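You operate a simulated robot arm through the tools that you are given. There is no shell and no other tool. Be economical: measure what you need, move in short steps, check, and stop when the job is done.

Carry out the task below with a simulated two-armed robot. There is one attempt and no reset: what you move stays moved.

Task
Put the one-dot beaker in the sink bowl. Then fetch the two-dot lamp tube and stand it on the free end of the sink top. Then open the front flap, take the yellow waste jar from the deck of the hood and put it on the pipette bench, then shut the flap. Then pull the brush drawer open. Keep to this order. Set down upright: one-dot beaker, two-dot lamp tube, yellow waste jar.

Only the result counts: the job must be done as asked and must still hold three seconds after the hand-in. Knocking over, shifting, dropping, spilling or breaking anything else fails it.

Robot
Two 6-joint arms with fingered hands on one trunk, on a base that drives. Base frame: it is fixed to the floor where the robot stands at the start and does not move with it; the origin is under the middle of the robot, x ahead of it, y to its left, z up. Lengths are in mm, angles in degrees, forces in N, time in s.
The left shoulder is at the start at [70, 168, 1379], the right one opposite. With the tool pointing down near the work surface each hand reaches from about 380 to 660 mm from the robot's upright axis, wherever it stands, measured 20 degrees to its own side. Places, roughly: brush drawer [-1300, -2300, 700]; free end of the sink top [-1300, 1300, 800]; front flap [-1200, -3600, 1000]; one-dot beaker [500, 250, 750]; pipette bench [-1500, -2400, 800]; sink bowl [-1400, 2000, 600]; two-dot lamp tube (4x4x26 cm) [500, 3000, 900]; yellow waste jar [-1250, -3250, 750]. Payload 4 kg a hand.
The TCP of each hand is the grasp point between the finger pads, 26 mm short of the fingertips. In the tool frame z runs along the fingers and y along their closing line. The gripper opens to 132 mm. The gripper's body begins 73 mm behind the TCP. The gripper is a hand of 3 fingers: y runs from the thumb to the fingers, the wrist lies at [0, 0, -224] in the tool frame, and closing takes about 1.5 s.
Orientation is told as [roll, pitch, yaw] about the base's x, y, z axes, in that order, counted from this pose: with the fingers straight down and closing along the base's y, the tool's x points along the base's -x, its y along +y and its z along -z.

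Tools
- The arms move only by the tool apply_moves. It takes "left_increments", "right_increments" or both (then of equal length, played together; a hand with none holds still); each is a list of rows, each a list of 7 numbers: the shift along the tool's x, y, z in units of 30 mm (1.0 is 30 mm), then the turn, a rotation vector about the tool's x, y, z in units of 5 degrees (1.0 is 5 degrees), then the closure, from 0 (fully open) to 1 (shut). In form: [[tx, ty, tz, wx, wy, wz, gripper], ...]. A call has 1 to 8 rows; each row shifts and turns the commanded pose from where the row before left it, along the tool's axes as they then stand. A call with a number of a shift or a turn outside -1 to 1 is refused whole. Rows are played at 5 a second. More than 50 mm and 8.6 degrees between two rows, or a gripper value outside its range, and nothing of the call is played. Where a pose cannot be reached the arm comes as near as it can. A force on the tool above 40 N (or 10 N above the force at the start of the call, whichever is more), or a blocked arm, ends the call early, and 0.2 s more pass. The fingers move at their own pace (about 108 mm/s each) and stop on an object; they squeeze with about 32 N. The grip force told is the motor's: it shows also when the fingers shut on nothing. Time passes only in rows, and 0.2 s behind the last, so rows that do not move let the fingers close. It gives the time, the measured TCP pose, the force on the tool (base axes), the opening and the grip force at its end, in the units of the frame above (readings bear some noise), with the torque about the TCP (base axes, N m) and any sound that the robot's microphone picked up.
- Cameras (640 x 400 px; columns grow to the right, rows downward): "scene" is now at [125.2, 23.1, 1587.6]; the picture's right is [0.31, -0.95, 0.00], its down [-0.72, -0.24, -0.65] and it looks along [0.62, 0.20, -0.76] (base axes); focal length 261 px, centre (320, 200). "left" rides on the left gripper at [-62, 3, -92] in its tool frame; the picture's right is [-0.05, -1.00, 0.00], its down [0.83, -0.04, -0.56] and it looks along [0.55, -0.03, 0.83] (tool axes); focal length 230 px, centre (320, 200). "right" rides on the right gripper at [62, 3, -92] in its tool frame; the picture's right is [-0.05, 1.00, 0.00], its down [-0.83, -0.04, -0.55] and it looks along [-0.55, -0.03, 0.83] (tool axes); focal length 230 px, centre (320, 200). There is no depth. A picture from a camera that has moved, and an enlarged one, comes with that camera's place and axes in the base frame and with its lens.
- grab_frame(camera): a new picture of that camera. The clock stands still meanwhile.
- move_column(by): slides the trunk up (or, below 0, down) by that many mm; the arms and the scene camera ride with it, the base frame stays. It gives what a move gives, with no picture.
- base_move(legs): drives the robot by 1 to 6 legs, each [ahead, left, turn to the left] in mm, mm and degrees, along the robot's own axes; the way and the turn of a leg run together, so that a leg with both is an arc; at most 1500 mm and 180 degrees a leg. The arms and the cameras ride along, it lands a little off, and it stops where it bumps. It gives what a move gives.
- grasp_type(shape, hand): the hand has 3 fingers and takes this shape, open, in about a second: jaw (thumb against the fingers, like two jaws); tri (thumb and two fingers); tip (a fingertip pinch); poke (one finger out to press); point (the index stretched); flat (the hand flat); cup (the hand cupped); fist (a fist). The gripper value then closes the fingers along that shape, each until it touches; the sizes above hold for jaw. It gives what a move gives, with no picture.
- turn_head(pan, tilt): turns the head with the scene camera to pan (to the left, within 86 degrees either way) and tilt (down, from -29 to 69), counted from straight ahead of the robot. It gives what a move gives.
- zoom(camera, box): a new picture of the part [left, top, right, bottom] of that camera's present view, enlarged. The clock stands still meanwhile.
- close_job(): hands the job in; it is judged then, once.

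Work in short steps. Places have to be worked out from the pictures, the camera data and where the tool is seen: move nearer, look again, correct. Check each grasp and each placing, and mend what went wrong. You have 165 turns and 130 pictures in all, those below and enlarged ones among them. Open the grippers and draw the arms clear of the work before you hand the job in, unless the task says otherwise; then end with one line.

The tools are called after "Call:" as name(argument=value, ...) on one line, values as JSON. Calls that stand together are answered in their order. apply_moves: Moves the arms, as the interface text tells. Its arguments: {"type":"object","properties":{"left_increments":{"type":"array","items":{"type":"array","items":{"type":"number"}}},"right_increments":{"type":"array","items":{"type":"array","items":{"type":"number"}}}},"required":[]} The other tools are called the same way: move_column (by) slides the trunk up or down; grasp_type (shape, hand) gives the hand a shape; base_move (legs) drives the base; turn_head (pan, tilt) turns the head that bears the scene camera; grab_frame (camera) takes a picture; zoom (camera, box) takes an enlarged picture of a part of a camera's view; close_job () hands the job in.

At the start:

```text
clock: 0.0
left_tool_pos: [521.4, 335.7, 977.2]
left_ee_rot: [0.0, -0.1, 0.1]
left_contact_force: [-0.8, 0.5, -0.5]
left_torque: [0.01, 0.0, 0.01]
left_opening: 132.0
left_grasp_force: 0.0
left_shape: jaw
right_tool_pos: [636.7, -55.5, 977.4]
right_ee_rot: [0.0, 0.1, 0.1]
right_contact_force: [0.3, 0.3, -0.2]
right_torque: [-0.02, 0.0, -0.03]
right_opening: 131.9
right_grasp_force: 0.1
right_shape: jaw
trunk travel left (down, up): [-825.0, 115.0]
robot x, y, heading: [-1.5, 0.7, 0.1]
head pan, tilt: [18.2, 49.2]
```

scene: 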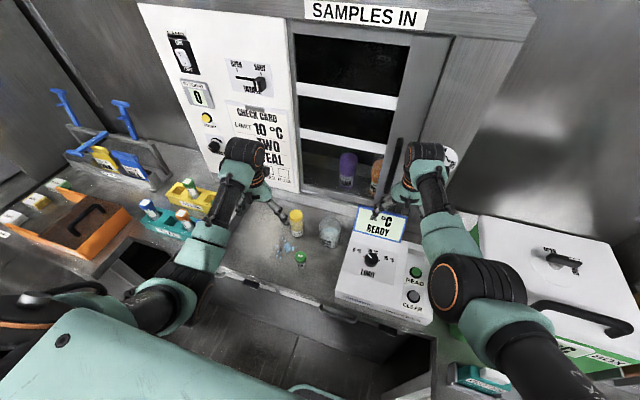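
right: 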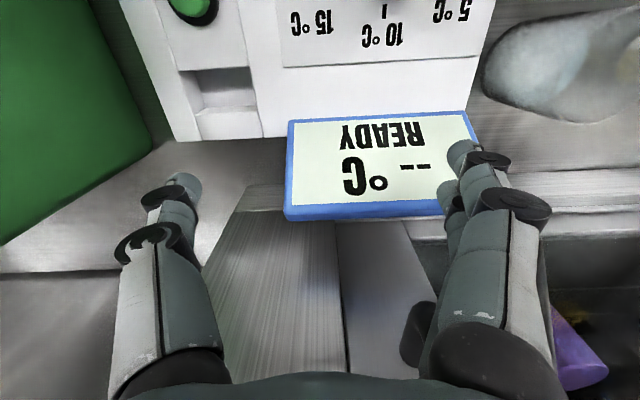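
left: 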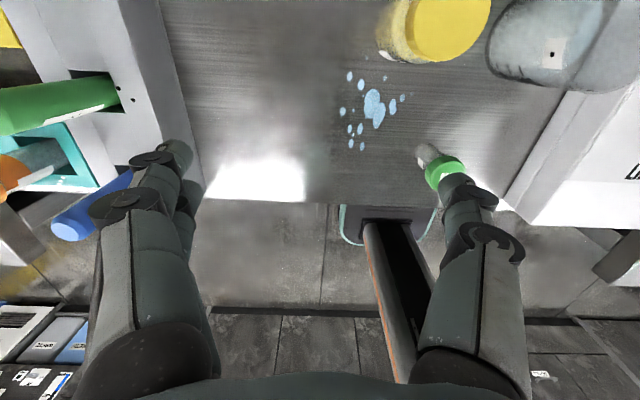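

I start by looking at the bench closely to identify the one-dot beaker.

Call:
zoom(camera="scene", box=[220, 150, 420, 290])

Call:
zoom(camera="left", box=[340, 0, 640, 200])

Call:
zoom(camera="scene", box=[0, 80, 240, 260])

```text
2.86 times, centred on (320, 220) of scene
camera zoom: at [125.2, 23.1, 1587.6], right [0.31, -0.95, 0.0], down [-0.72, -0.24, -0.65], along [0.62, 0.2, -0.76], focal length 744 px, centre (320, 143)
```

zoom: 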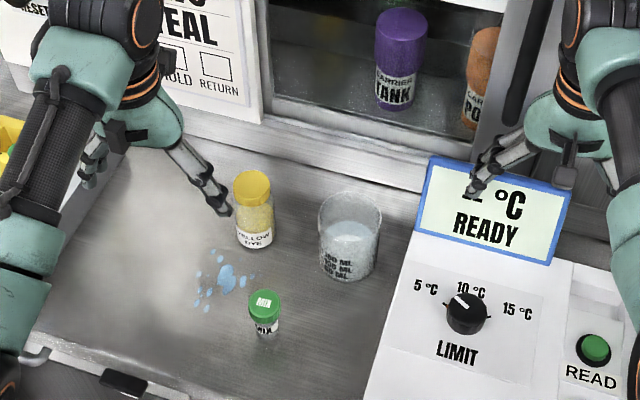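

```text
2.00 times, centred on (490, 100) of left
camera zoom: at [582.4, 339.4, 1070.6], right [0.05, -1.0, 0.0], down [-0.83, -0.04, 0.56], along [-0.55, -0.03, -0.83], focal length 460 px, centre (-20, 400)
```

zoom: 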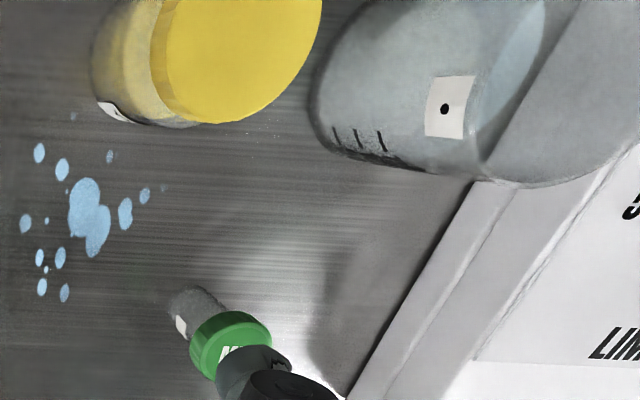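

```text
2.22 times, centred on (120, 170) of scene
camera zoom: at [125.2, 23.1, 1587.6], right [0.31, -0.95, 0.0], down [-0.72, -0.24, -0.65], along [0.62, 0.2, -0.76], focal length 579 px, centre (764, 267)
```

zoom: 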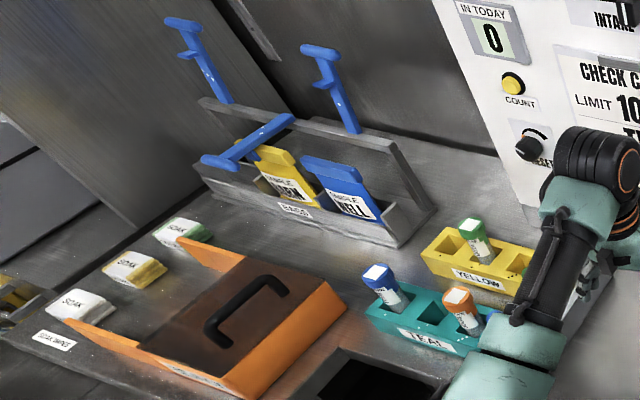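

The one-dot beaker stands at about [600, 137], base z≈800, rim ≈900, with a yellow jar to its left and the reader to its right. I bring the left hand over it at the present height.

Call:
apply_moves(left_increments=[[-0.37, -0.95, 0, 0, 0, 0, 0], [-0.37, -0.95, 0, 0, 0, 0, 0], [-0.37, -0.95, 0, 0, 0, 0, 0], [-0.37, -0.95, 0, 0, 0, 0, 0], [-0.37, -0.95, 0, 0, 0, 0, 0], [-0.37, -0.95, 0, 0, 0, 0, 0], [-0.37, -0.95, 0, 0, 0, 0, 0]])

Call:
grab_frame(camera="left")

Call:
grab_frame(camera="scene")

```text
clock: 1.6
left_tool_pos: [599.5, 135.9, 977.1]
left_ee_rot: [0.2, 0.0, 0.0]
left_contact_force: [-0.3, 0.0, -1.1]
left_torque: [0.05, 0.03, 0.05]
left_opening: 132.0
left_grasp_force: 0.0
left_shape: jaw
right_tool_pos: [635.8, -55.8, 978.6]
right_ee_rot: [0.1, 0.0, 0.0]
right_contact_force: [-0.7, 0.4, 0.4]
right_torque: [0.0, 0.02, -0.01]
right_opening: 131.9
right_grasp_force: 0.0
right_shape: jaw
trunk travel left (down, up): [-825.0, 115.0]
robot x, y, heading: [-1.3, -3.3, 0.1]
head pan, tilt: [18.2, 49.2]
```

```text
123 pictures are left
camera left: at [660.8, 138.4, 1070.6], right [0.05, -1.0, 0.0], down [-0.83, -0.04, 0.56], along [-0.55, -0.03, -0.83], focal length 230 px, centre (320, 200)
```

left: 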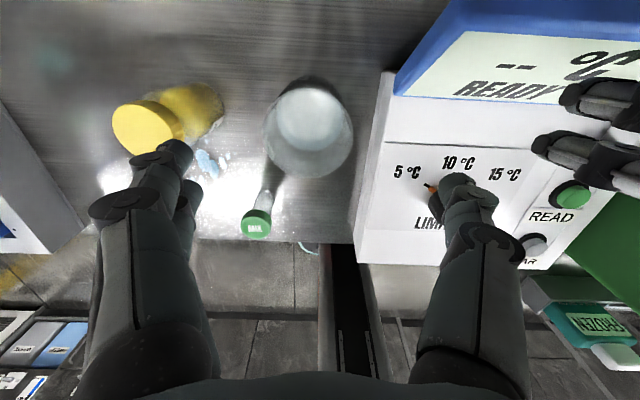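

```text
122 pictures are left
camera scene: at [125.7, 21.5, 1587.5], right [0.31, -0.95, 0.0], down [-0.72, -0.24, -0.65], along [0.62, 0.21, -0.76], focal length 261 px, centre (320, 200)
```

scene: 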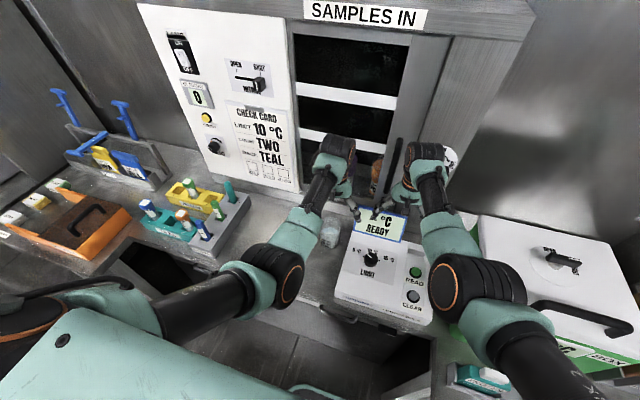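

In the wrist picture the beaker is at about [606, 146], ~70 mm wide, with ~30 mm between it and the reader. I centre slightly to the left and narrow the opening to ~95 mm before descending.

Call:
apply_moves(left_increments=[[-0.2, 0.43, 0, 0, 0, 0, 0.28], [0, 0, 0, 0, 0, 0, 0.28], [0, 0, 0, 0, 0, 0, 0.28]])

Call:
grab_frame(camera="left")

Call:
zoom(camera="scene", box=[260, 140, 460, 300])

```text
clock: 2.4
left_tool_pos: [603.3, 149.6, 977.8]
left_ee_rot: [0.0, 0.0, 0.0]
left_contact_force: [0.6, 0.1, -0.2]
left_torque: [-0.03, 0.04, -0.02]
left_opening: 95.6
left_grasp_force: 0.1
left_shape: jaw
right_tool_pos: [636.9, -54.9, 977.8]
right_ee_rot: [0.0, 0.0, 0.0]
right_contact_force: [-0.2, -0.7, 0.4]
right_torque: [-0.05, 0.04, 0.03]
right_opening: 132.0
right_grasp_force: 0.1
right_shape: jaw
trunk travel left (down, up): [-825.0, 115.0]
robot x, y, heading: [-1.7, 4.2, -0.1]
head pan, tilt: [18.2, 49.2]
```

```text
121 pictures are left
camera left: at [665.8, 152.6, 1070.7], right [0.05, -1.0, 0.0], down [-0.83, -0.04, 0.56], along [-0.55, -0.03, -0.83], focal length 230 px, centre (320, 200)
```

left: 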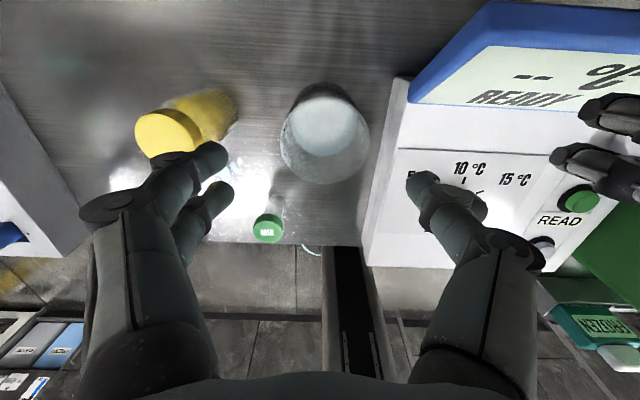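

```text
2.50 times, centred on (360, 220) of scene
camera zoom: at [125.0, 23.0, 1587.6], right [0.31, -0.95, 0.0], down [-0.72, -0.24, -0.65], along [0.62, 0.2, -0.76], focal length 651 px, centre (220, 150)
```

zoom: 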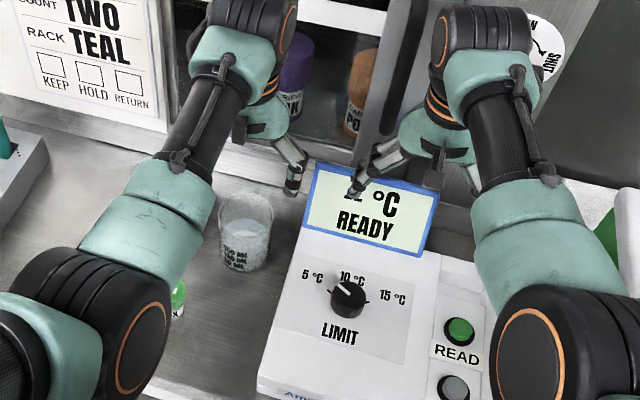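

The beaker is centred below at ≈[606, 146]. I lower to z≈925 first and look at thumb clearance to the reader.

Call:
apply_moves(left_increments=[[-0.08, 0, 0.9, 0, 0, 0, 0.28], [0, 0, 0.9, 0, 0, 0, 0.28]])

Call:
grab_frame(camera="left")

```text
clock: 3.0
left_tool_pos: [606.6, 149.7, 924.4]
left_ee_rot: [0.1, 0.0, -0.1]
left_contact_force: [0.6, -0.8, -0.4]
left_torque: [-0.01, 0.0, -0.01]
left_opening: 95.4
left_grasp_force: 0.1
left_shape: jaw
right_tool_pos: [636.4, -55.7, 977.9]
right_ee_rot: [0.0, 0.1, 0.0]
right_contact_force: [-0.2, -1.9, 0.1]
right_torque: [0.0, -0.01, -0.02]
right_opening: 131.7
right_grasp_force: 0.0
right_shape: jaw
trunk travel left (down, up): [-825.0, 115.0]
robot x, y, heading: [3.2, -0.4, -0.1]
head pan, tilt: [18.2, 49.2]
```

```text
119 pictures are left
camera left: at [668.4, 153.2, 1016.9], right [0.05, -1.0, 0.0], down [-0.83, -0.04, 0.55], along [-0.55, -0.03, -0.83], focal length 230 px, centre (320, 200)
```

left: 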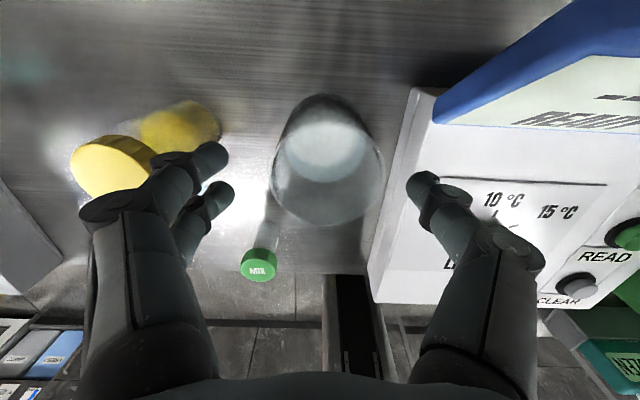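

Beaker between the fingers with clearance both sides; I descend to z≈866.

Call:
apply_moves(left_increments=[[-0.1, 0.08, 0.65, 0, 0, 0, 0.28], [0, 0, 0.65, 0, 0, 0, 0.28], [0, 0, 0.65, 0, 0, 0, 0.28], [0, 0, 0, 0, 0, 0, 0.28]])

Call:
grab_frame(camera="left")

```text
clock: 4.0
left_tool_pos: [610.4, 152.5, 864.6]
left_ee_rot: [0.0, 0.0, 0.1]
left_contact_force: [-0.4, 0.4, 0.0]
left_torque: [-0.03, -0.04, 0.02]
left_opening: 95.5
left_grasp_force: 0.0
left_shape: jaw
right_tool_pos: [636.6, -54.5, 976.6]
right_ee_rot: [0.0, 0.0, 0.0]
right_contact_force: [0.1, 0.8, 0.1]
right_torque: [0.0, 0.03, -0.01]
right_opening: 132.1
right_grasp_force: 0.1
right_shape: jaw
trunk travel left (down, up): [-825.0, 115.0]
robot x, y, heading: [2.4, 1.7, 0.2]
head pan, tilt: [18.2, 49.2]
```

```text
118 pictures are left
camera left: at [671.4, 155.3, 958.3], right [0.05, -1.0, 0.0], down [-0.83, -0.04, 0.55], along [-0.55, -0.03, -0.83], focal length 230 px, centre (320, 200)
```

left: 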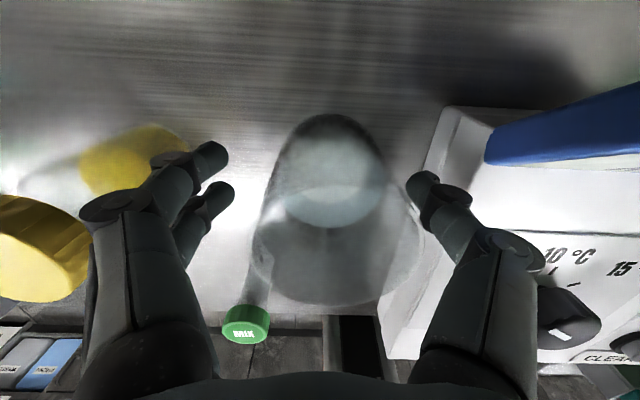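

The beaker is between the pads and unmoved; I close gently and let it settle.

Call:
apply_moves(left_increments=[[0, 0, 0, 0, 0, 0, 0.4], [0, 0, 0, 0, 0, 0, 0.5], [0, 0, 0, 0, 0, 0, 0.7], [0, 0, 0, 0, 0, 0, 0.9], [0, 0, 0, 0, 0, 0, 1], [0, 0, 0, 0, 0, 0, 1], [0, 0, 0, 0, 0, 0, 1], [0, 0, 0, 0, 0, 0, 1]])

Call:
grab_frame(camera="left")

```text
clock: 5.8
left_tool_pos: [609.5, 152.0, 865.1]
left_ee_rot: [0.1, 0.0, 0.0]
left_contact_force: [0.1, 0.6, -0.3]
left_torque: [0.0, 0.02, -0.04]
left_opening: 57.3
left_grasp_force: 32.1
left_shape: jaw
right_tool_pos: [636.1, -54.5, 976.9]
right_ee_rot: [0.0, 0.0, 0.0]
right_contact_force: [0.5, -0.7, -0.6]
right_torque: [-0.03, 0.01, 0.0]
right_opening: 131.8
right_grasp_force: 0.0
right_shape: jaw
trunk travel left (down, up): [-825.0, 115.0]
robot x, y, heading: [-2.6, 0.7, 0.0]
head pan, tilt: [18.2, 49.2]
```

```text
117 pictures are left
camera left: at [671.3, 155.4, 958.1], right [0.05, -1.0, 0.0], down [-0.83, -0.04, 0.56], along [-0.55, -0.03, -0.83], focal length 230 px, centre (320, 200)
```

left: 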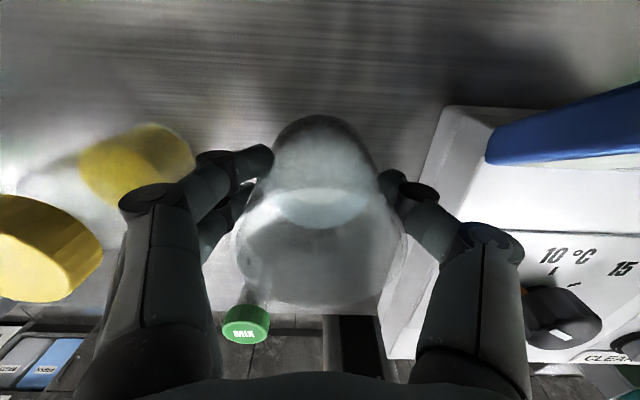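

Held at 57 mm with 32 N. I lift straight up by ~80 mm and check it follows without slipping.

Call:
apply_moves(left_increments=[[0, 0, -0.2, 0, 0, 0, 1], [0, 0, -0.4, 0, 0, 0, 1], [0, 0, -0.5, 0, 0, 0, 1], [0, 0, -0.5, 0, 0, 0, 1], [0, 0, -0.5, 0, 0, 0, 1], [0, 0, -0.4, 0, 0, 0, 1], [0, 0, -0.2, 0, 0, 0, 1]])

Call:
grab_frame(camera="left")

Call:
grab_frame(camera="scene")

```text
clock: 7.4
left_tool_pos: [610.0, 151.3, 946.5]
left_ee_rot: [0.0, 0.0, 0.0]
left_contact_force: [0.8, 0.1, -1.7]
left_torque: [-0.01, 0.0, -0.03]
left_opening: 57.5
left_grasp_force: 32.1
left_shape: jaw
right_tool_pos: [635.9, -54.9, 977.4]
right_ee_rot: [0.0, 0.0, 0.0]
right_contact_force: [0.1, 0.1, 0.4]
right_torque: [-0.01, -0.02, 0.03]
right_opening: 132.1
right_grasp_force: 0.0
right_shape: jaw
trunk travel left (down, up): [-825.0, 115.0]
robot x, y, heading: [-0.8, -0.1, 0.1]
head pan, tilt: [18.2, 49.2]
```

```text
116 pictures are left
camera left: at [671.8, 155.4, 1038.9], right [0.05, -1.0, 0.0], down [-0.83, -0.04, 0.56], along [-0.55, -0.03, -0.83], focal length 230 px, centre (320, 200)
```

left: 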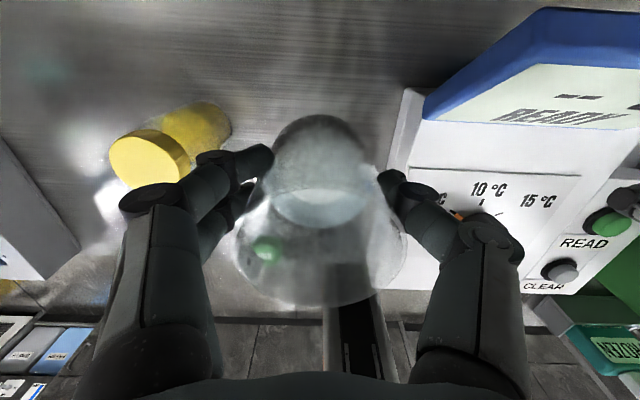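

```text
115 pictures are left
camera scene: at [125.5, 23.1, 1587.5], right [0.31, -0.95, 0.0], down [-0.72, -0.24, -0.65], along [0.62, 0.2, -0.76], focal length 261 px, centre (320, 200)
```

scene: 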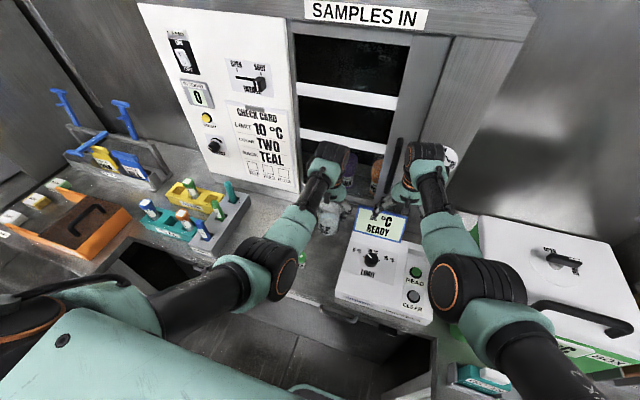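

The beaker rides securely. I back off 400 mm from the bench and look left to survey the way to the sink.

Call:
base_move(legs=[[-400, 0, 0]])

Call:
turn_head(pan=86, tilt=25)

Call:
grab_frame(camera="scene")

```text
clock: 9.9
left_tool_pos: [214.5, 152.5, 945.7]
left_ee_rot: [0.0, 0.1, 0.0]
left_contact_force: [0.2, 0.8, -1.9]
left_torque: [-0.02, -0.01, -0.01]
left_opening: 57.6
left_grasp_force: 32.0
left_shape: jaw
right_tool_pos: [239.8, -55.2, 976.1]
right_ee_rot: [0.0, 0.1, 0.0]
right_contact_force: [0.2, 0.3, -0.2]
right_torque: [-0.01, 0.02, -0.02]
right_opening: 132.1
right_grasp_force: 0.1
right_shape: jaw
trunk travel left (down, up): [-825.0, 115.0]
robot x, y, heading: [-397.3, -3.0, 0.1]
head pan, tilt: [18.2, 49.2]
```

```text
clock: 11.3
left_tool_pos: [212.9, 150.5, 946.5]
left_ee_rot: [0.1, 0.0, 0.0]
left_contact_force: [0.2, 0.3, -0.7]
left_torque: [0.03, -0.02, -0.02]
left_opening: 57.2
left_grasp_force: 31.9
left_shape: jaw
right_tool_pos: [238.8, -56.0, 978.1]
right_ee_rot: [0.0, 0.1, 0.0]
right_contact_force: [0.9, -0.3, -0.5]
right_torque: [0.01, 0.02, 0.0]
right_opening: 132.0
right_grasp_force: 0.0
right_shape: jaw
trunk travel left (down, up): [-825.0, 115.0]
robot x, y, heading: [-398.2, 0.6, 0.2]
head pan, tilt: [85.9, 25.0]
```

```text
114 pictures are left
camera scene: at [-340.1, 90.8, 1624.0], right [1.0, -0.07, 0.0], down [-0.03, -0.42, -0.91], along [0.07, 0.9, -0.42], focal length 261 px, centre (320, 200)
```

scene: 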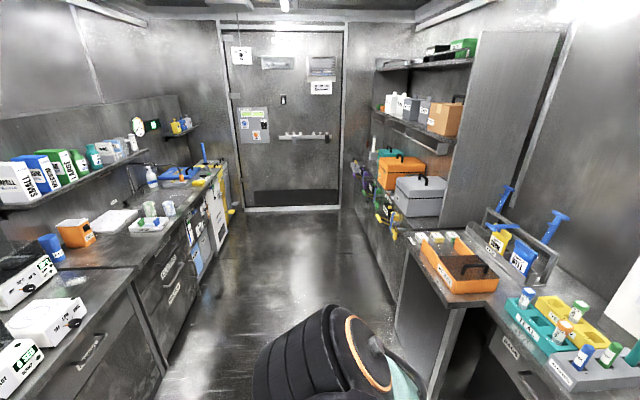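

The corridor runs along +y between benches (back bench edge at x≈-1180). I zoom on the back-left side to find the sink.

Call:
zoom(camera="scene", box=[0, 110, 250, 266])

Call:
zoom(camera="scene", box=[330, 40, 490, 250])

```text
2.56 times, centred on (125, 188) of scene
camera zoom: at [-340.1, 90.8, 1624.0], right [1.0, -0.07, 0.0], down [-0.03, -0.42, -0.91], along [0.07, 0.9, -0.42], focal length 667 px, centre (819, 231)
```

zoom: 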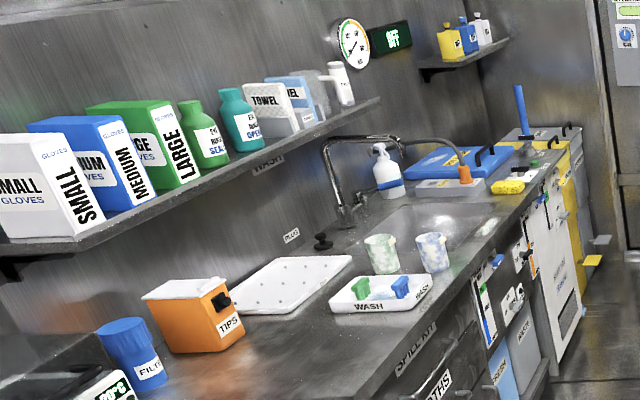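

```text
1.90 times, centred on (410, 145) of scene
camera zoom: at [-340.1, 90.8, 1624.0], right [1.0, -0.07, 0.0], down [-0.03, -0.42, -0.91], along [0.07, 0.9, -0.42], focal length 496 px, centre (149, 305)
```

zoom: 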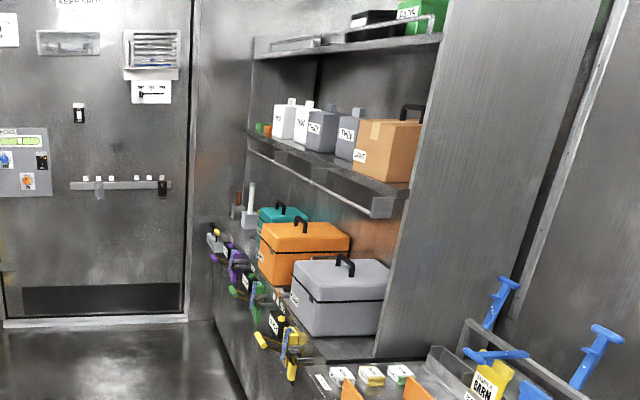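

The sink bowl is at about [-1370, 1980]; tap and soap bottle are behind it. I draw both arms in closer before driving and turning.

Call:
apply_moves(left_increments=[[0.6, 0.1, -0.3, 0, 0, 0, 1], [0.9, 0.15, -0.3, 0, 0, 0, 1], [0.9, 0.15, -0.3, 0, 0, 0, 1], [0.9, 0.15, 0, 0, 0, 0, 1], [0.9, 0.15, 0, 0, 0, 0, 1], [0.9, 0.15, 0, 0, 0, 0, 1], [0.9, 0.15, 0, 0, 0, 0, 1], [0.5, 0.1, 0, 0, 0, 0, 1]], right_increments=[[0.9, -0.5, 0, 0, 0, 0, 0], [1, -0.5, 0, 0, 0, 0, 0], [1, -0.5, 0, 0, 0, 0, 0], [1, -0.5, 0, 0, 0, 0, 0], [1, -0.5, 0, 0, 0, 0, 0], [1, -0.5, 0, 0, 0, 0, 0], [1, -0.5, 0, 0, 0, 0, 0], [1, -0.5, 0, 0, 0, 0, 0]])

Call:
grab_frame(camera="left")

```text
clock: 12.7
left_tool_pos: [66.5, 195.3, 969.7]
left_ee_rot: [2.4, -1.1, 0.4]
left_contact_force: [0.0, -0.1, -1.0]
left_torque: [-0.01, -0.03, -0.04]
left_opening: 57.3
left_grasp_force: 32.2
left_shape: jaw
left hand out of reach, approached as far as the arm can: row 6, 7
right_tool_pos: [132.1, -206.3, 1051.9]
right_ee_rot: [-7.0, -11.2, -1.7]
right_contact_force: [0.8, 0.4, 0.0]
right_torque: [0.0, -0.02, -0.01]
right_opening: 131.7
right_grasp_force: 0.1
right_shape: jaw
right hand out of reach, approached as far as the arm can: row 7
trunk travel left (down, up): [-825.0, 115.0]
robot x, y, heading: [-402.3, 1.5, 0.2]
head pan, tilt: [85.9, 25.0]
stopped in row 7 (right hand): the arm was blocked; the commanded pose is now the measured one
```

```text
111 pictures are left
camera left: at [125.6, 195.4, 1063.8], right [0.06, -1.0, -0.04], down [-0.84, -0.07, 0.54], along [-0.54, 0.0, -0.84], focal length 230 px, centre (320, 200)
```

left: 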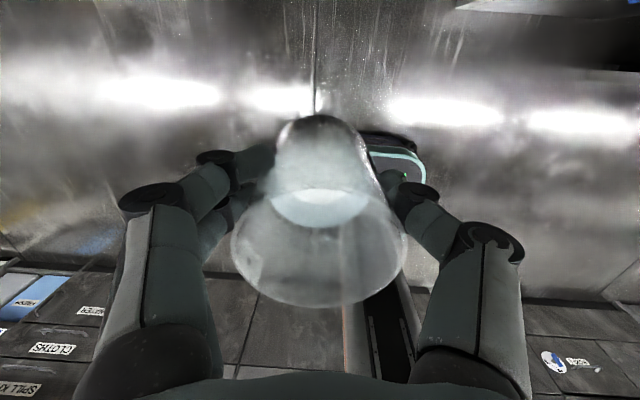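

The left hand got a slight 2° tilt at its inner limit; I move both out a little to restore upright.

Call:
apply_moves(left_increments=[[-0.5, 0, 0, 0, 0, 0, 1], [-0.5, 0, 0, 0, 0, 0, 1]], right_increments=[[-0.9, 0, 0.3, 0.5, 1, 0, 0], [-0.9, 0, 0.3, 0.5, 1, 0, 0]])

```text
clock: 13.3
left_tool_pos: [98.5, 195.8, 969.4]
left_ee_rot: [2.5, -1.1, 0.4]
left_contact_force: [0.3, -0.3, -1.4]
left_torque: [-0.03, -0.01, 0.02]
left_opening: 57.3
left_grasp_force: 32.1
left_shape: jaw
right_tool_pos: [193.2, -209.3, 1036.5]
right_ee_rot: [-11.7, -1.2, -3.2]
right_contact_force: [1.0, 0.4, 0.4]
right_torque: [-0.03, 0.03, -0.01]
right_opening: 131.9
right_grasp_force: 0.0
right_shape: jaw
right hand out of reach, approached as far as the arm can: row 1
trunk travel left (down, up): [-825.0, 115.0]
robot x, y, heading: [-395.2, -1.1, -0.1]
head pan, tilt: [85.9, 25.0]
```

Correct both hands' tilt back to straight down.

Call:
apply_moves(left_increments=[[0, 0, 0, 0.25, 0.11, 0.04, 1], [0, 0, 0, 0.25, 0.11, 0.04, 1], [0, 0, 0, 0, 0, 0, 1]], right_increments=[[-0.2, 0, 0, -0.8, 0.08, -0.2, 0], [-0.2, 0, 0, -0.8, 0.08, -0.2, 0], [0, 0, 0, -0.75, 0.08, -0.2, 0]])

```text
clock: 14.1
left_tool_pos: [96.3, 195.0, 971.8]
left_ee_rot: [-0.1, -0.1, 0.0]
left_contact_force: [0.6, -0.4, -2.1]
left_torque: [0.02, 0.0, 0.02]
left_opening: 57.3
left_grasp_force: 31.5
left_shape: jaw
right_tool_pos: [201.3, -209.0, 1038.4]
right_ee_rot: [0.3, 0.2, -0.4]
right_contact_force: [0.6, 0.0, -0.2]
right_torque: [0.0, -0.01, -0.04]
right_opening: 132.0
right_grasp_force: 0.0
right_shape: jaw
trunk travel left (down, up): [-825.0, 115.0]
robot x, y, heading: [-398.8, 1.8, 0.1]
head pan, tilt: [85.9, 25.0]
```

Clear for an in-place turn to the left by 180°, then sideways travel towards the sink.

Call:
base_move(legs=[[0, 0, 90], [0, 0, 90], [0, -1100, 0]])

Call:
turn_head(pan=-45, tilt=35)

Call:
grab_frame(camera="scene")

```text
clock: 27.4
left_tool_pos: [-882.9, 902.0, 970.0]
left_ee_rot: [-0.2, -0.1, 179.2]
left_contact_force: [-0.5, 0.7, -0.8]
left_torque: [0.0, 0.03, 0.0]
left_opening: 57.1
left_grasp_force: 32.0
left_shape: jaw
right_tool_pos: [-982.0, 1307.2, 1038.8]
right_ee_rot: [0.1, 0.3, 178.8]
right_contact_force: [0.0, -0.2, 0.5]
right_torque: [-0.01, 0.02, -0.04]
right_opening: 131.8
right_grasp_force: 0.2
right_shape: jaw
trunk travel left (down, up): [-825.0, 115.0]
robot x, y, heading: [-385.8, 1090.7, 179.1]
head pan, tilt: [85.9, 25.0]
```

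```text
clock: 29.5
left_tool_pos: [-882.4, 901.4, 969.1]
left_ee_rot: [-0.2, -0.1, 179.2]
left_contact_force: [-0.2, 0.1, -0.7]
left_torque: [-0.02, 0.02, 0.01]
left_opening: 57.1
left_grasp_force: 32.2
left_shape: jaw
right_tool_pos: [-981.1, 1307.2, 1039.9]
right_ee_rot: [0.1, 0.4, 178.8]
right_contact_force: [-0.4, 0.1, -0.1]
right_torque: [0.03, 0.01, 0.03]
right_opening: 132.2
right_grasp_force: 0.1
right_shape: jaw
trunk travel left (down, up): [-825.0, 115.0]
robot x, y, heading: [-385.3, 1094.7, 179.3]
head pan, tilt: [-45.0, 35.0]
```

```text
110 pictures are left
camera scene: at [-495.1, 1152.0, 1608.3], right [0.72, 0.7, 0.0], down [0.4, -0.41, -0.82], along [-0.57, 0.59, -0.57], focal length 261 px, centre (320, 200)
```

scene: 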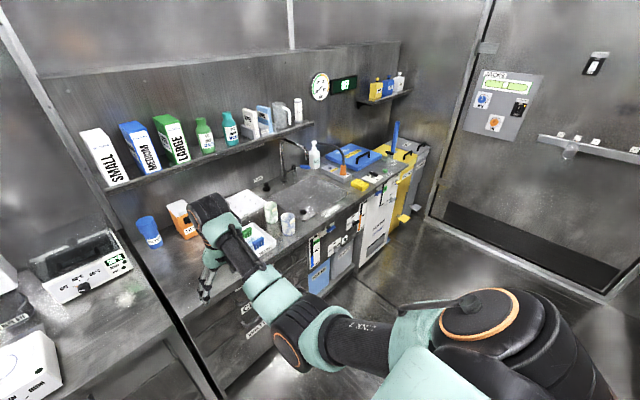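

Path is clear; I go on right by ~1090 mm and ahead 200 mm, then look at the sink from nearer.

Call:
base_move(legs=[[0, -1090, 0.8], [150, 0, 0]])

Call:
turn_head(pan=15, tilt=40)

Call:
grab_frame(camera="scene")

```text
clock: 36.0
left_tool_pos: [-1015.5, 1985.7, 971.3]
left_ee_rot: [-0.1, -0.2, 179.5]
left_contact_force: [-0.6, 0.9, -1.8]
left_torque: [-0.01, 0.03, -0.04]
left_opening: 56.9
left_grasp_force: 32.2
left_shape: jaw
right_tool_pos: [-1116.0, 2389.7, 1040.1]
right_ee_rot: [0.1, 0.0, 179.2]
right_contact_force: [-0.6, -0.7, 0.3]
right_torque: [0.0, 0.02, -0.03]
right_opening: 131.7
right_grasp_force: 0.0
right_shape: jaw
trunk travel left (down, up): [-825.0, 115.0]
robot x, y, heading: [-521.1, 2176.2, 179.5]
head pan, tilt: [-45.0, 35.0]
```

```text
clock: 37.3
left_tool_pos: [-1017.6, 1983.8, 970.3]
left_ee_rot: [-0.2, -0.1, 179.5]
left_contact_force: [-0.1, 0.6, -0.7]
left_torque: [0.01, 0.03, -0.03]
left_opening: 57.1
left_grasp_force: 32.3
left_shape: jaw
right_tool_pos: [-1120.4, 2389.7, 1038.5]
right_ee_rot: [0.0, 0.4, 179.3]
right_contact_force: [0.5, -0.4, 0.2]
right_torque: [-0.01, 0.0, -0.03]
right_opening: 132.2
right_grasp_force: 0.1
right_shape: jaw
trunk travel left (down, up): [-825.0, 115.0]
robot x, y, heading: [-520.8, 2175.6, 179.6]
head pan, tilt: [15.0, 40.0]
```

```text
109 pictures are left
camera scene: at [-652.7, 2153.9, 1600.7], right [-0.25, 0.97, 0.0], down [0.62, 0.16, -0.77], along [-0.74, -0.19, -0.64], focal length 261 px, centre (320, 200)
```

scene: 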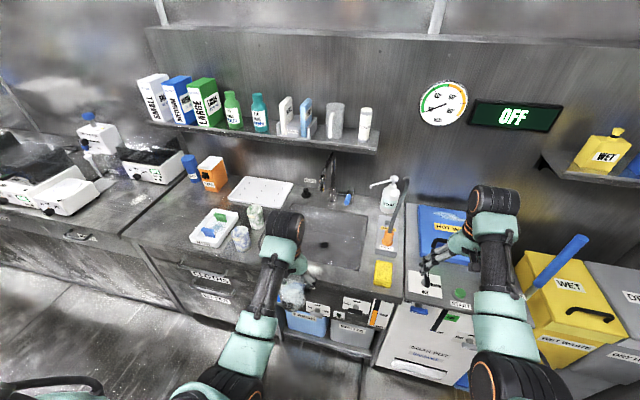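

The sink bowl is just beyond the left hand. I zoom to measure its rim, depth and what lies in it.

Call:
zoom(camera="scene", box=[220, 150, 440, 300])

```text
2.67 times, centred on (330, 225) of scene
camera zoom: at [-652.7, 2153.9, 1600.7], right [-0.25, 0.97, 0.0], down [0.62, 0.16, -0.77], along [-0.74, -0.19, -0.64], focal length 695 px, centre (293, 133)
```

zoom: 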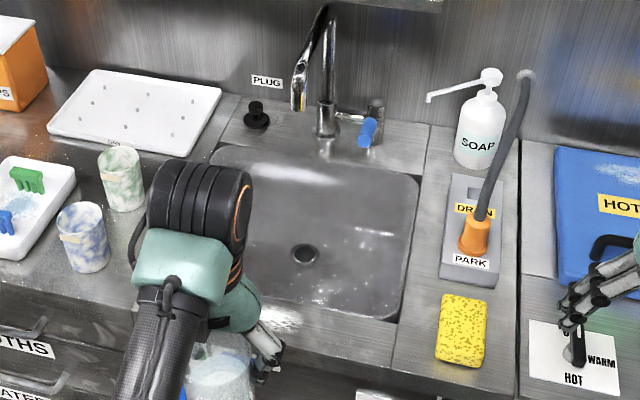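

The bowl spans about x −1510…−1230, y 1795…2150, drain near its middle, spout over its back. I'll set the beaker in the front right part at ≈[-1315, 2040]; drive ahead 270 mm and 55 mm right.

Call:
base_move(legs=[[0, -55, 0], [270, 0, 0]])

Call:
turn_head(pan=12, tilt=55)

Call:
grab_frame(camera="scene")

Call:
grab_frame(camera="left")

```text
clock: 39.8
left_tool_pos: [-1283.0, 2046.0, 971.2]
left_ee_rot: [-0.1, 0.0, 179.5]
left_contact_force: [-0.5, 0.5, -1.6]
left_torque: [-0.01, 0.01, -0.04]
left_opening: 57.0
left_grasp_force: 31.9
left_shape: jaw
right_tool_pos: [-1384.4, 2450.8, 1038.5]
right_ee_rot: [0.2, 0.2, 179.0]
right_contact_force: [0.0, -0.2, -0.2]
right_torque: [-0.02, -0.01, -0.01]
right_opening: 131.9
right_grasp_force: 0.0
right_shape: jaw
trunk travel left (down, up): [-825.0, 115.0]
robot x, y, heading: [-787.9, 2235.2, 179.2]
head pan, tilt: [15.0, 40.0]
```

```text
clock: 40.5
left_tool_pos: [-1286.3, 2046.3, 970.4]
left_ee_rot: [-0.2, 0.1, 179.3]
left_contact_force: [-0.1, -0.3, -1.6]
left_torque: [-0.02, 0.01, 0.04]
left_opening: 57.0
left_grasp_force: 32.2
left_shape: jaw
right_tool_pos: [-1386.5, 2450.3, 1037.1]
right_ee_rot: [0.0, 0.2, 179.1]
right_contact_force: [0.0, 0.2, -0.3]
right_torque: [-0.01, 0.01, 0.02]
right_opening: 131.9
right_grasp_force: 0.1
right_shape: jaw
trunk travel left (down, up): [-825.0, 115.0]
robot x, y, heading: [-786.7, 2232.6, 179.2]
head pan, tilt: [12.0, 55.0]
```

```text
107 pictures are left
camera scene: at [-909.3, 2219.6, 1580.0], right [-0.2, 0.98, 0.0], down [0.8, 0.16, -0.57], along [-0.56, -0.11, -0.82], focal length 261 px, centre (320, 200)
```

scene: 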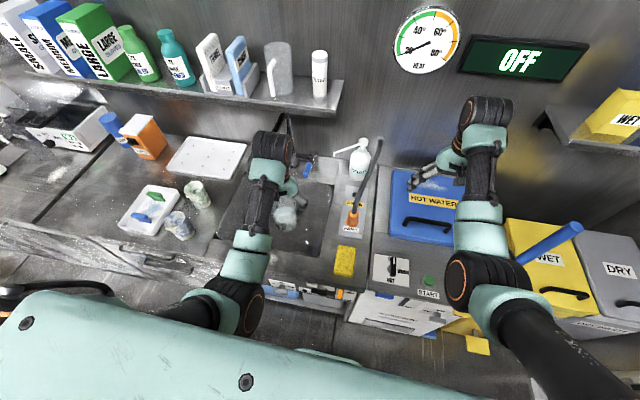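

```text
106 pictures are left
camera left: at [-1347.6, 2042.3, 1062.5], right [-0.04, 1.0, 0.0], down [0.83, 0.03, 0.56], along [0.55, 0.03, -0.83], focal length 230 px, centre (320, 200)
```

left: 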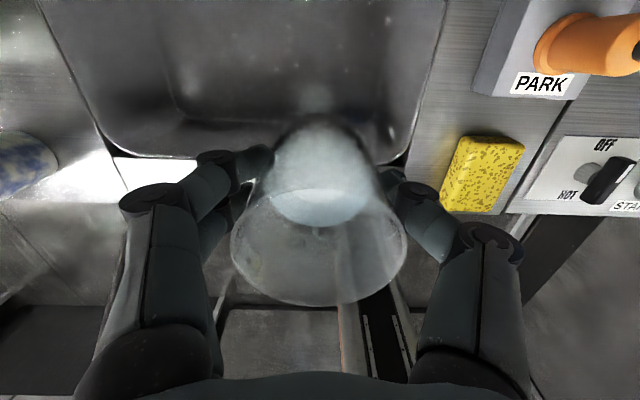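

The bowl front rim is confirmed at x≈-1231, floor est. z≈620–650. I shift the hand 40 mm ahead, then lower with the beaker to z≈800.

Call:
apply_moves(left_increments=[[-0.65, 0.15, 0, 0, 0, 0, 1], [-0.65, 0.15, 0, 0, 0, 0, 1], [0, 0, 0.9, 0, 0, 0, 1], [0, 0, 1, 0, 0, 0, 1], [0, 0, 1, 0, 0, 0, 1], [0, 0, 1, 0, 0, 0, 1], [0, 0, 1, 0, 0, 0, 1], [0, 0, 0.8, 0, 0, 0, 1]])

Call:
grab_frame(camera="left")

```text
clock: 42.3
left_tool_pos: [-1325.2, 2037.7, 798.2]
left_ee_rot: [0.0, -0.1, 179.4]
left_contact_force: [-0.2, -1.0, -2.1]
left_torque: [-0.01, 0.04, 0.01]
left_opening: 57.1
left_grasp_force: 32.5
left_shape: jaw
right_tool_pos: [-1386.7, 2450.4, 1037.8]
right_ee_rot: [0.0, 0.2, 179.0]
right_contact_force: [-0.9, 0.0, -0.1]
right_torque: [0.02, 0.01, 0.0]
right_opening: 132.1
right_grasp_force: 0.1
right_shape: jaw
trunk travel left (down, up): [-825.0, 115.0]
robot x, y, heading: [-788.3, 2234.9, 179.3]
head pan, tilt: [12.0, 55.0]
```

```text
105 pictures are left
camera left: at [-1387.2, 2033.8, 892.0], right [-0.04, 1.0, 0.0], down [0.83, 0.03, 0.55], along [0.55, 0.03, -0.83], focal length 230 px, centre (320, 200)
```

left: 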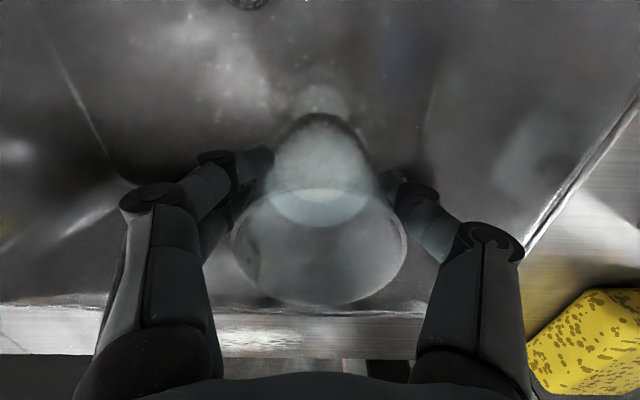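

Clear of the walls; floor est. z≈650, beaker base now ≈733. Lower 70 mm slowly, then feel for contact.

Call:
apply_moves(left_increments=[[0, 0, 0.5, 0, 0, 0, 1], [0, 0, 0.5, 0, 0, 0, 1], [0, 0, 0.5, 0, 0, 0, 1], [0, 0, 0.4, 0, 0, 0, 1], [0, 0, 0.2, 0, 0, 0, 1]])

Call:
apply_moves(left_increments=[[0, 0, 0.15, 0, 0, 0, 1], [0, 0, 0.15, 0, 0, 0, 1]])

Call:
grab_frame(camera="left")

```text
clock: 43.5
left_tool_pos: [-1324.5, 2037.0, 734.3]
left_ee_rot: [-0.1, -0.2, 179.4]
left_contact_force: [0.3, 0.3, -1.7]
left_torque: [0.01, 0.02, -0.03]
left_opening: 56.8
left_grasp_force: 31.9
left_shape: jaw
right_tool_pos: [-1386.2, 2450.2, 1039.2]
right_ee_rot: [0.1, 0.3, 178.9]
right_contact_force: [0.2, -0.8, 0.2]
right_torque: [0.0, -0.01, -0.01]
right_opening: 131.9
right_grasp_force: 0.0
right_shape: jaw
trunk travel left (down, up): [-825.0, 115.0]
robot x, y, heading: [-789.1, 2232.3, 179.5]
head pan, tilt: [12.0, 55.0]
```

```text
clock: 44.1
left_tool_pos: [-1325.4, 2036.4, 727.2]
left_ee_rot: [-0.1, -0.1, 179.5]
left_contact_force: [0.0, 0.1, -1.9]
left_torque: [0.0, -0.04, 0.0]
left_opening: 57.1
left_grasp_force: 32.2
left_shape: jaw
right_tool_pos: [-1386.3, 2451.3, 1038.3]
right_ee_rot: [0.1, 0.3, 179.1]
right_contact_force: [-0.1, 0.4, 0.5]
right_torque: [0.01, 0.01, 0.0]
right_opening: 131.7
right_grasp_force: 0.0
right_shape: jaw
trunk travel left (down, up): [-825.0, 115.0]
robot x, y, heading: [-789.5, 2232.1, 179.3]
head pan, tilt: [12.0, 55.0]
```

```text
104 pictures are left
camera left: at [-1386.6, 2034.3, 819.6], right [-0.04, 1.0, 0.0], down [0.83, 0.03, 0.55], along [0.55, 0.03, -0.83], focal length 230 px, centre (320, 200)
```

left: 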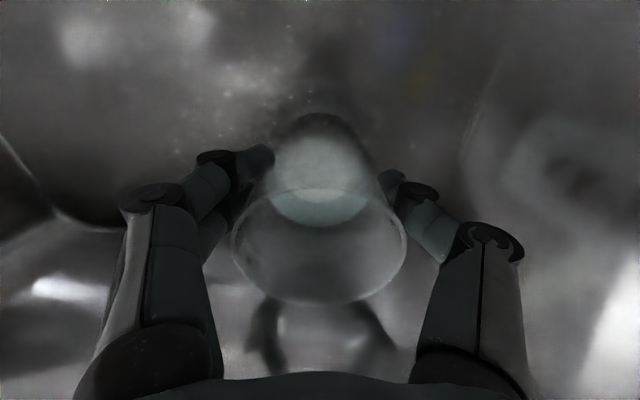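

No contact yet; I go on down in small steps.

Call:
apply_moves(left_increments=[[0, 0, 0.15, 0, 0, 0, 1], [0, 0, 0.15, 0, 0, 0, 1], [0, 0, 0.15, 0, 0, 0, 1]])

Call:
apply_moves(left_increments=[[0, 0, 0.1, 0, 0, 0, 1], [0, 0, 0.1, 0, 0, 0, 1]])

```text
clock: 44.9
left_tool_pos: [-1323.4, 2036.4, 717.0]
left_ee_rot: [0.0, -0.1, 179.5]
left_contact_force: [0.6, 0.0, -1.3]
left_torque: [-0.03, -0.01, -0.01]
left_opening: 57.1
left_grasp_force: 32.2
left_shape: jaw
right_tool_pos: [-1386.2, 2450.8, 1038.2]
right_ee_rot: [0.1, 0.2, 179.0]
right_contact_force: [0.5, 0.6, -0.7]
right_torque: [-0.01, -0.01, 0.02]
right_opening: 131.9
right_grasp_force: 0.1
right_shape: jaw
trunk travel left (down, up): [-825.0, 115.0]
robot x, y, heading: [-786.0, 2236.5, 179.3]
head pan, tilt: [12.0, 55.0]
```

```text
clock: 45.5
left_tool_pos: [-1322.8, 2036.6, 715.3]
left_ee_rot: [0.0, -0.2, 179.4]
left_contact_force: [-0.8, 0.2, -0.6]
left_torque: [-0.01, 0.0, 0.02]
left_opening: 56.9
left_grasp_force: 32.0
left_shape: jaw
left hand out of reach, approached as far as the arm can: row 1, 2
right_tool_pos: [-1386.6, 2450.8, 1037.9]
right_ee_rot: [0.1, 0.3, 179.0]
right_contact_force: [-0.1, -0.2, -0.7]
right_torque: [0.0, 0.02, -0.01]
right_opening: 131.9
right_grasp_force: 0.0
right_shape: jaw
trunk travel left (down, up): [-825.0, 115.0]
robot x, y, heading: [-784.7, 2234.3, 179.5]
head pan, tilt: [12.0, 55.0]
```

The arm is at its lower limit (no contact). I lower the trunk in small steps instead; the right hand has ample clearance.

Call:
move_column(by=-15)

Call:
move_column(by=-10)

```text
clock: 46.1
left_tool_pos: [-1328.2, 2038.6, 710.7]
left_ee_rot: [-0.1, -0.8, 179.4]
left_contact_force: [9.2, 0.4, 28.7]
left_torque: [-0.09, -0.2, 0.03]
left_opening: 57.7
left_grasp_force: 32.3
left_shape: jaw
right_tool_pos: [-1382.7, 2450.7, 1027.7]
right_ee_rot: [0.2, 0.0, 179.1]
right_contact_force: [-1.1, 0.0, 0.0]
right_torque: [-0.03, -0.03, 0.0]
right_opening: 131.8
right_grasp_force: 0.0
right_shape: jaw
trunk travel left (down, up): [-812.0, 128.0]
robot x, y, heading: [-788.0, 2234.5, 179.6]
head pan, tilt: [12.0, 55.0]
stopped: the force on the tool passed its limit at 43 N (the readings are from after the stop); the commanded pose is now the measured one
```

```text
clock: 46.4
left_tool_pos: [-1333.0, 2037.5, 709.8]
left_ee_rot: [-0.1, -1.2, 179.3]
left_contact_force: [8.3, 0.5, 24.0]
left_torque: [-0.07, -0.18, 0.02]
left_opening: 57.6
left_grasp_force: 32.0
left_shape: jaw
right_tool_pos: [-1383.8, 2450.8, 1024.6]
right_ee_rot: [0.2, 0.2, 179.0]
right_contact_force: [-0.1, -0.3, 0.0]
right_torque: [-0.01, 0.03, -0.05]
right_opening: 131.8
right_grasp_force: 0.0
right_shape: jaw
trunk travel left (down, up): [-810.0, 130.0]
robot x, y, heading: [-787.8, 2236.3, 179.2]
head pan, tilt: [12.0, 55.0]
stopped: the force on the tool passed its limit at 44 N (the readings are from after the stop); the commanded pose is now the measured one
```

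Contact at TCP z≈711 → beaker base on the floor at ≈646, as estimated. I relieve the pressure slightly and look.

Call:
move_column(by=4)

Call:
grab_frame(camera="left")

Call:
zoom(camera="scene", box=[200, 150, 380, 280])

```text
clock: 46.9
left_tool_pos: [-1331.7, 2036.4, 711.3]
left_ee_rot: [0.0, -1.0, 179.4]
left_contact_force: [0.2, 0.8, 3.6]
left_torque: [-0.07, -0.01, 0.03]
left_opening: 58.1
left_grasp_force: 32.2
left_shape: jaw
right_tool_pos: [-1385.5, 2450.8, 1027.3]
right_ee_rot: [0.2, 0.2, 179.0]
right_contact_force: [0.3, -0.4, -0.3]
right_torque: [-0.04, 0.01, 0.01]
right_opening: 131.9
right_grasp_force: 0.1
right_shape: jaw
trunk travel left (down, up): [-814.0, 126.0]
robot x, y, heading: [-787.4, 2235.7, 179.4]
head pan, tilt: [12.0, 55.0]
```

```text
103 pictures are left
camera left: at [-1391.7, 2034.4, 805.4], right [-0.04, 1.0, 0.0], down [0.84, 0.03, 0.54], along [0.54, 0.03, -0.84], focal length 230 px, centre (320, 200)
```

left: 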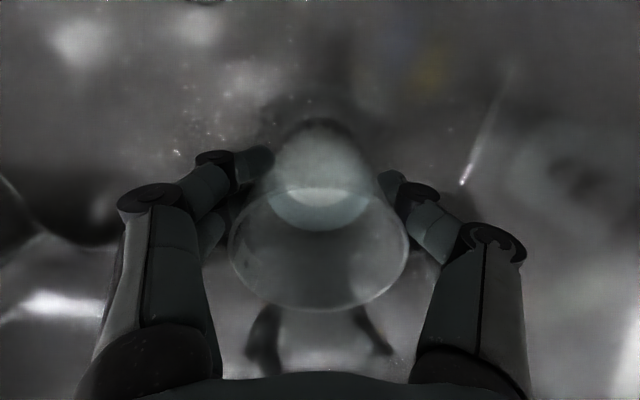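

```text
3.08 times, centred on (290, 215) of scene
camera zoom: at [-906.6, 2220.2, 1568.7], right [-0.2, 0.98, 0.0], down [0.8, 0.16, -0.57], along [-0.56, -0.11, -0.82], focal length 802 px, centre (412, 154)
```

zoom: 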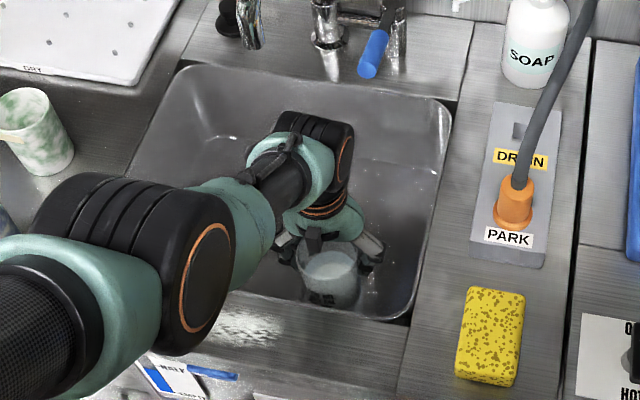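

The beaker rests on the bowl floor, upright. I release and wait a moment.

Call:
apply_moves(left_increments=[[0, 0, 0, 0, 0, 0, 0.5], [0, 0, 0, 0, 0, 0, 0.35], [0, 0, 0, 0, 0, 0, 0.2], [0, 0, 0, 0, 0, 0, 0.2]])

Call:
grab_frame(camera="left")

```text
clock: 47.9
left_tool_pos: [-1332.7, 2036.3, 712.7]
left_ee_rot: [-0.2, -1.0, 179.4]
left_contact_force: [0.8, 0.3, -0.8]
left_torque: [0.04, 0.0, -0.02]
left_opening: 105.4
left_grasp_force: 0.1
left_shape: jaw
right_tool_pos: [-1387.3, 2449.4, 1027.3]
right_ee_rot: [0.1, 0.1, 179.1]
right_contact_force: [0.7, -0.3, 0.2]
right_torque: [0.05, 0.03, 0.0]
right_opening: 131.9
right_grasp_force: 0.1
right_shape: jaw
trunk travel left (down, up): [-814.0, 126.0]
robot x, y, heading: [-784.0, 2233.5, 179.3]
head pan, tilt: [12.0, 55.0]
```

```text
101 pictures are left
camera left: at [-1392.6, 2033.9, 805.2], right [-0.04, 1.0, 0.0], down [0.84, 0.03, 0.54], along [0.54, 0.03, -0.84], focal length 230 px, centre (320, 200)
```

left: 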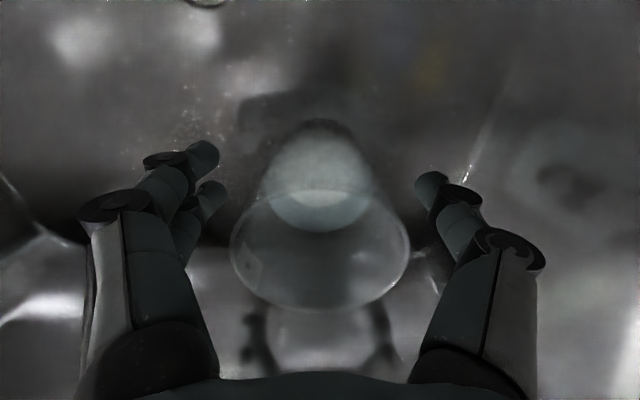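

Released and standing. I raise the hand straight up out of the bowl.

Call:
apply_moves(left_increments=[[0, 0, -0.6, 0, 0, 0, 0.2], [0, 0, -1, 0, 0, 0, 0.2], [0, 0, -1, 0, 0, 0, 0.2], [0, 0, -1, 0, 0, 0, 0.2], [0, 0, -1, 0, 0, 0, 0.2], [0, 0, -1, 0, 0, 0, 0.2], [0, 0, -1, 0, 0, 0, 0.2], [0, 0, -1, 0, 0, 0, 0.2]])

Call:
apply_moves(left_increments=[[1, 0, -0.6, 0, 0, 0, 0], [1, 0, -0.6, 0, 0, 0, 0]])

Call:
grab_frame(camera="scene")

```text
clock: 49.7
left_tool_pos: [-1328.7, 2035.6, 939.9]
left_ee_rot: [-0.1, -0.9, 179.5]
left_contact_force: [-0.1, 0.1, 0.5]
left_torque: [0.0, 0.02, 0.01]
left_opening: 105.5
left_grasp_force: 0.1
left_shape: jaw
right_tool_pos: [-1386.1, 2449.7, 1027.4]
right_ee_rot: [0.1, 0.2, 179.1]
right_contact_force: [-0.5, -0.8, 0.9]
right_torque: [0.01, 0.0, 0.01]
right_opening: 132.1
right_grasp_force: 0.1
right_shape: jaw
trunk travel left (down, up): [-814.0, 126.0]
robot x, y, heading: [-785.9, 2230.5, 179.5]
head pan, tilt: [12.0, 55.0]
```

```text
clock: 50.3
left_tool_pos: [-1272.6, 2037.0, 959.3]
left_ee_rot: [-0.1, -1.1, 179.4]
left_contact_force: [0.6, -0.8, 0.4]
left_torque: [0.03, 0.03, 0.0]
left_opening: 132.0
left_grasp_force: 0.1
left_shape: jaw
left hand out of reach, approached as far as the arm can: row 2
right_tool_pos: [-1386.0, 2449.6, 1027.7]
right_ee_rot: [0.1, 0.2, 179.2]
right_contact_force: [0.0, -0.3, -0.1]
right_torque: [0.02, 0.02, 0.04]
right_opening: 132.2
right_grasp_force: 0.0
right_shape: jaw
trunk travel left (down, up): [-814.0, 126.0]
robot x, y, heading: [-788.3, 2231.9, 179.4]
head pan, tilt: [12.0, 55.0]
```

```text
100 pictures are left
camera scene: at [-906.5, 2220.0, 1568.9], right [-0.2, 0.98, 0.0], down [0.8, 0.16, -0.57], along [-0.56, -0.11, -0.82], focal length 261 px, centre (320, 200)
```

scene: 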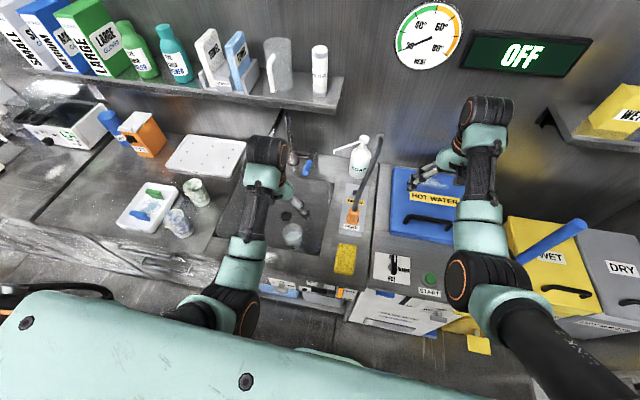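

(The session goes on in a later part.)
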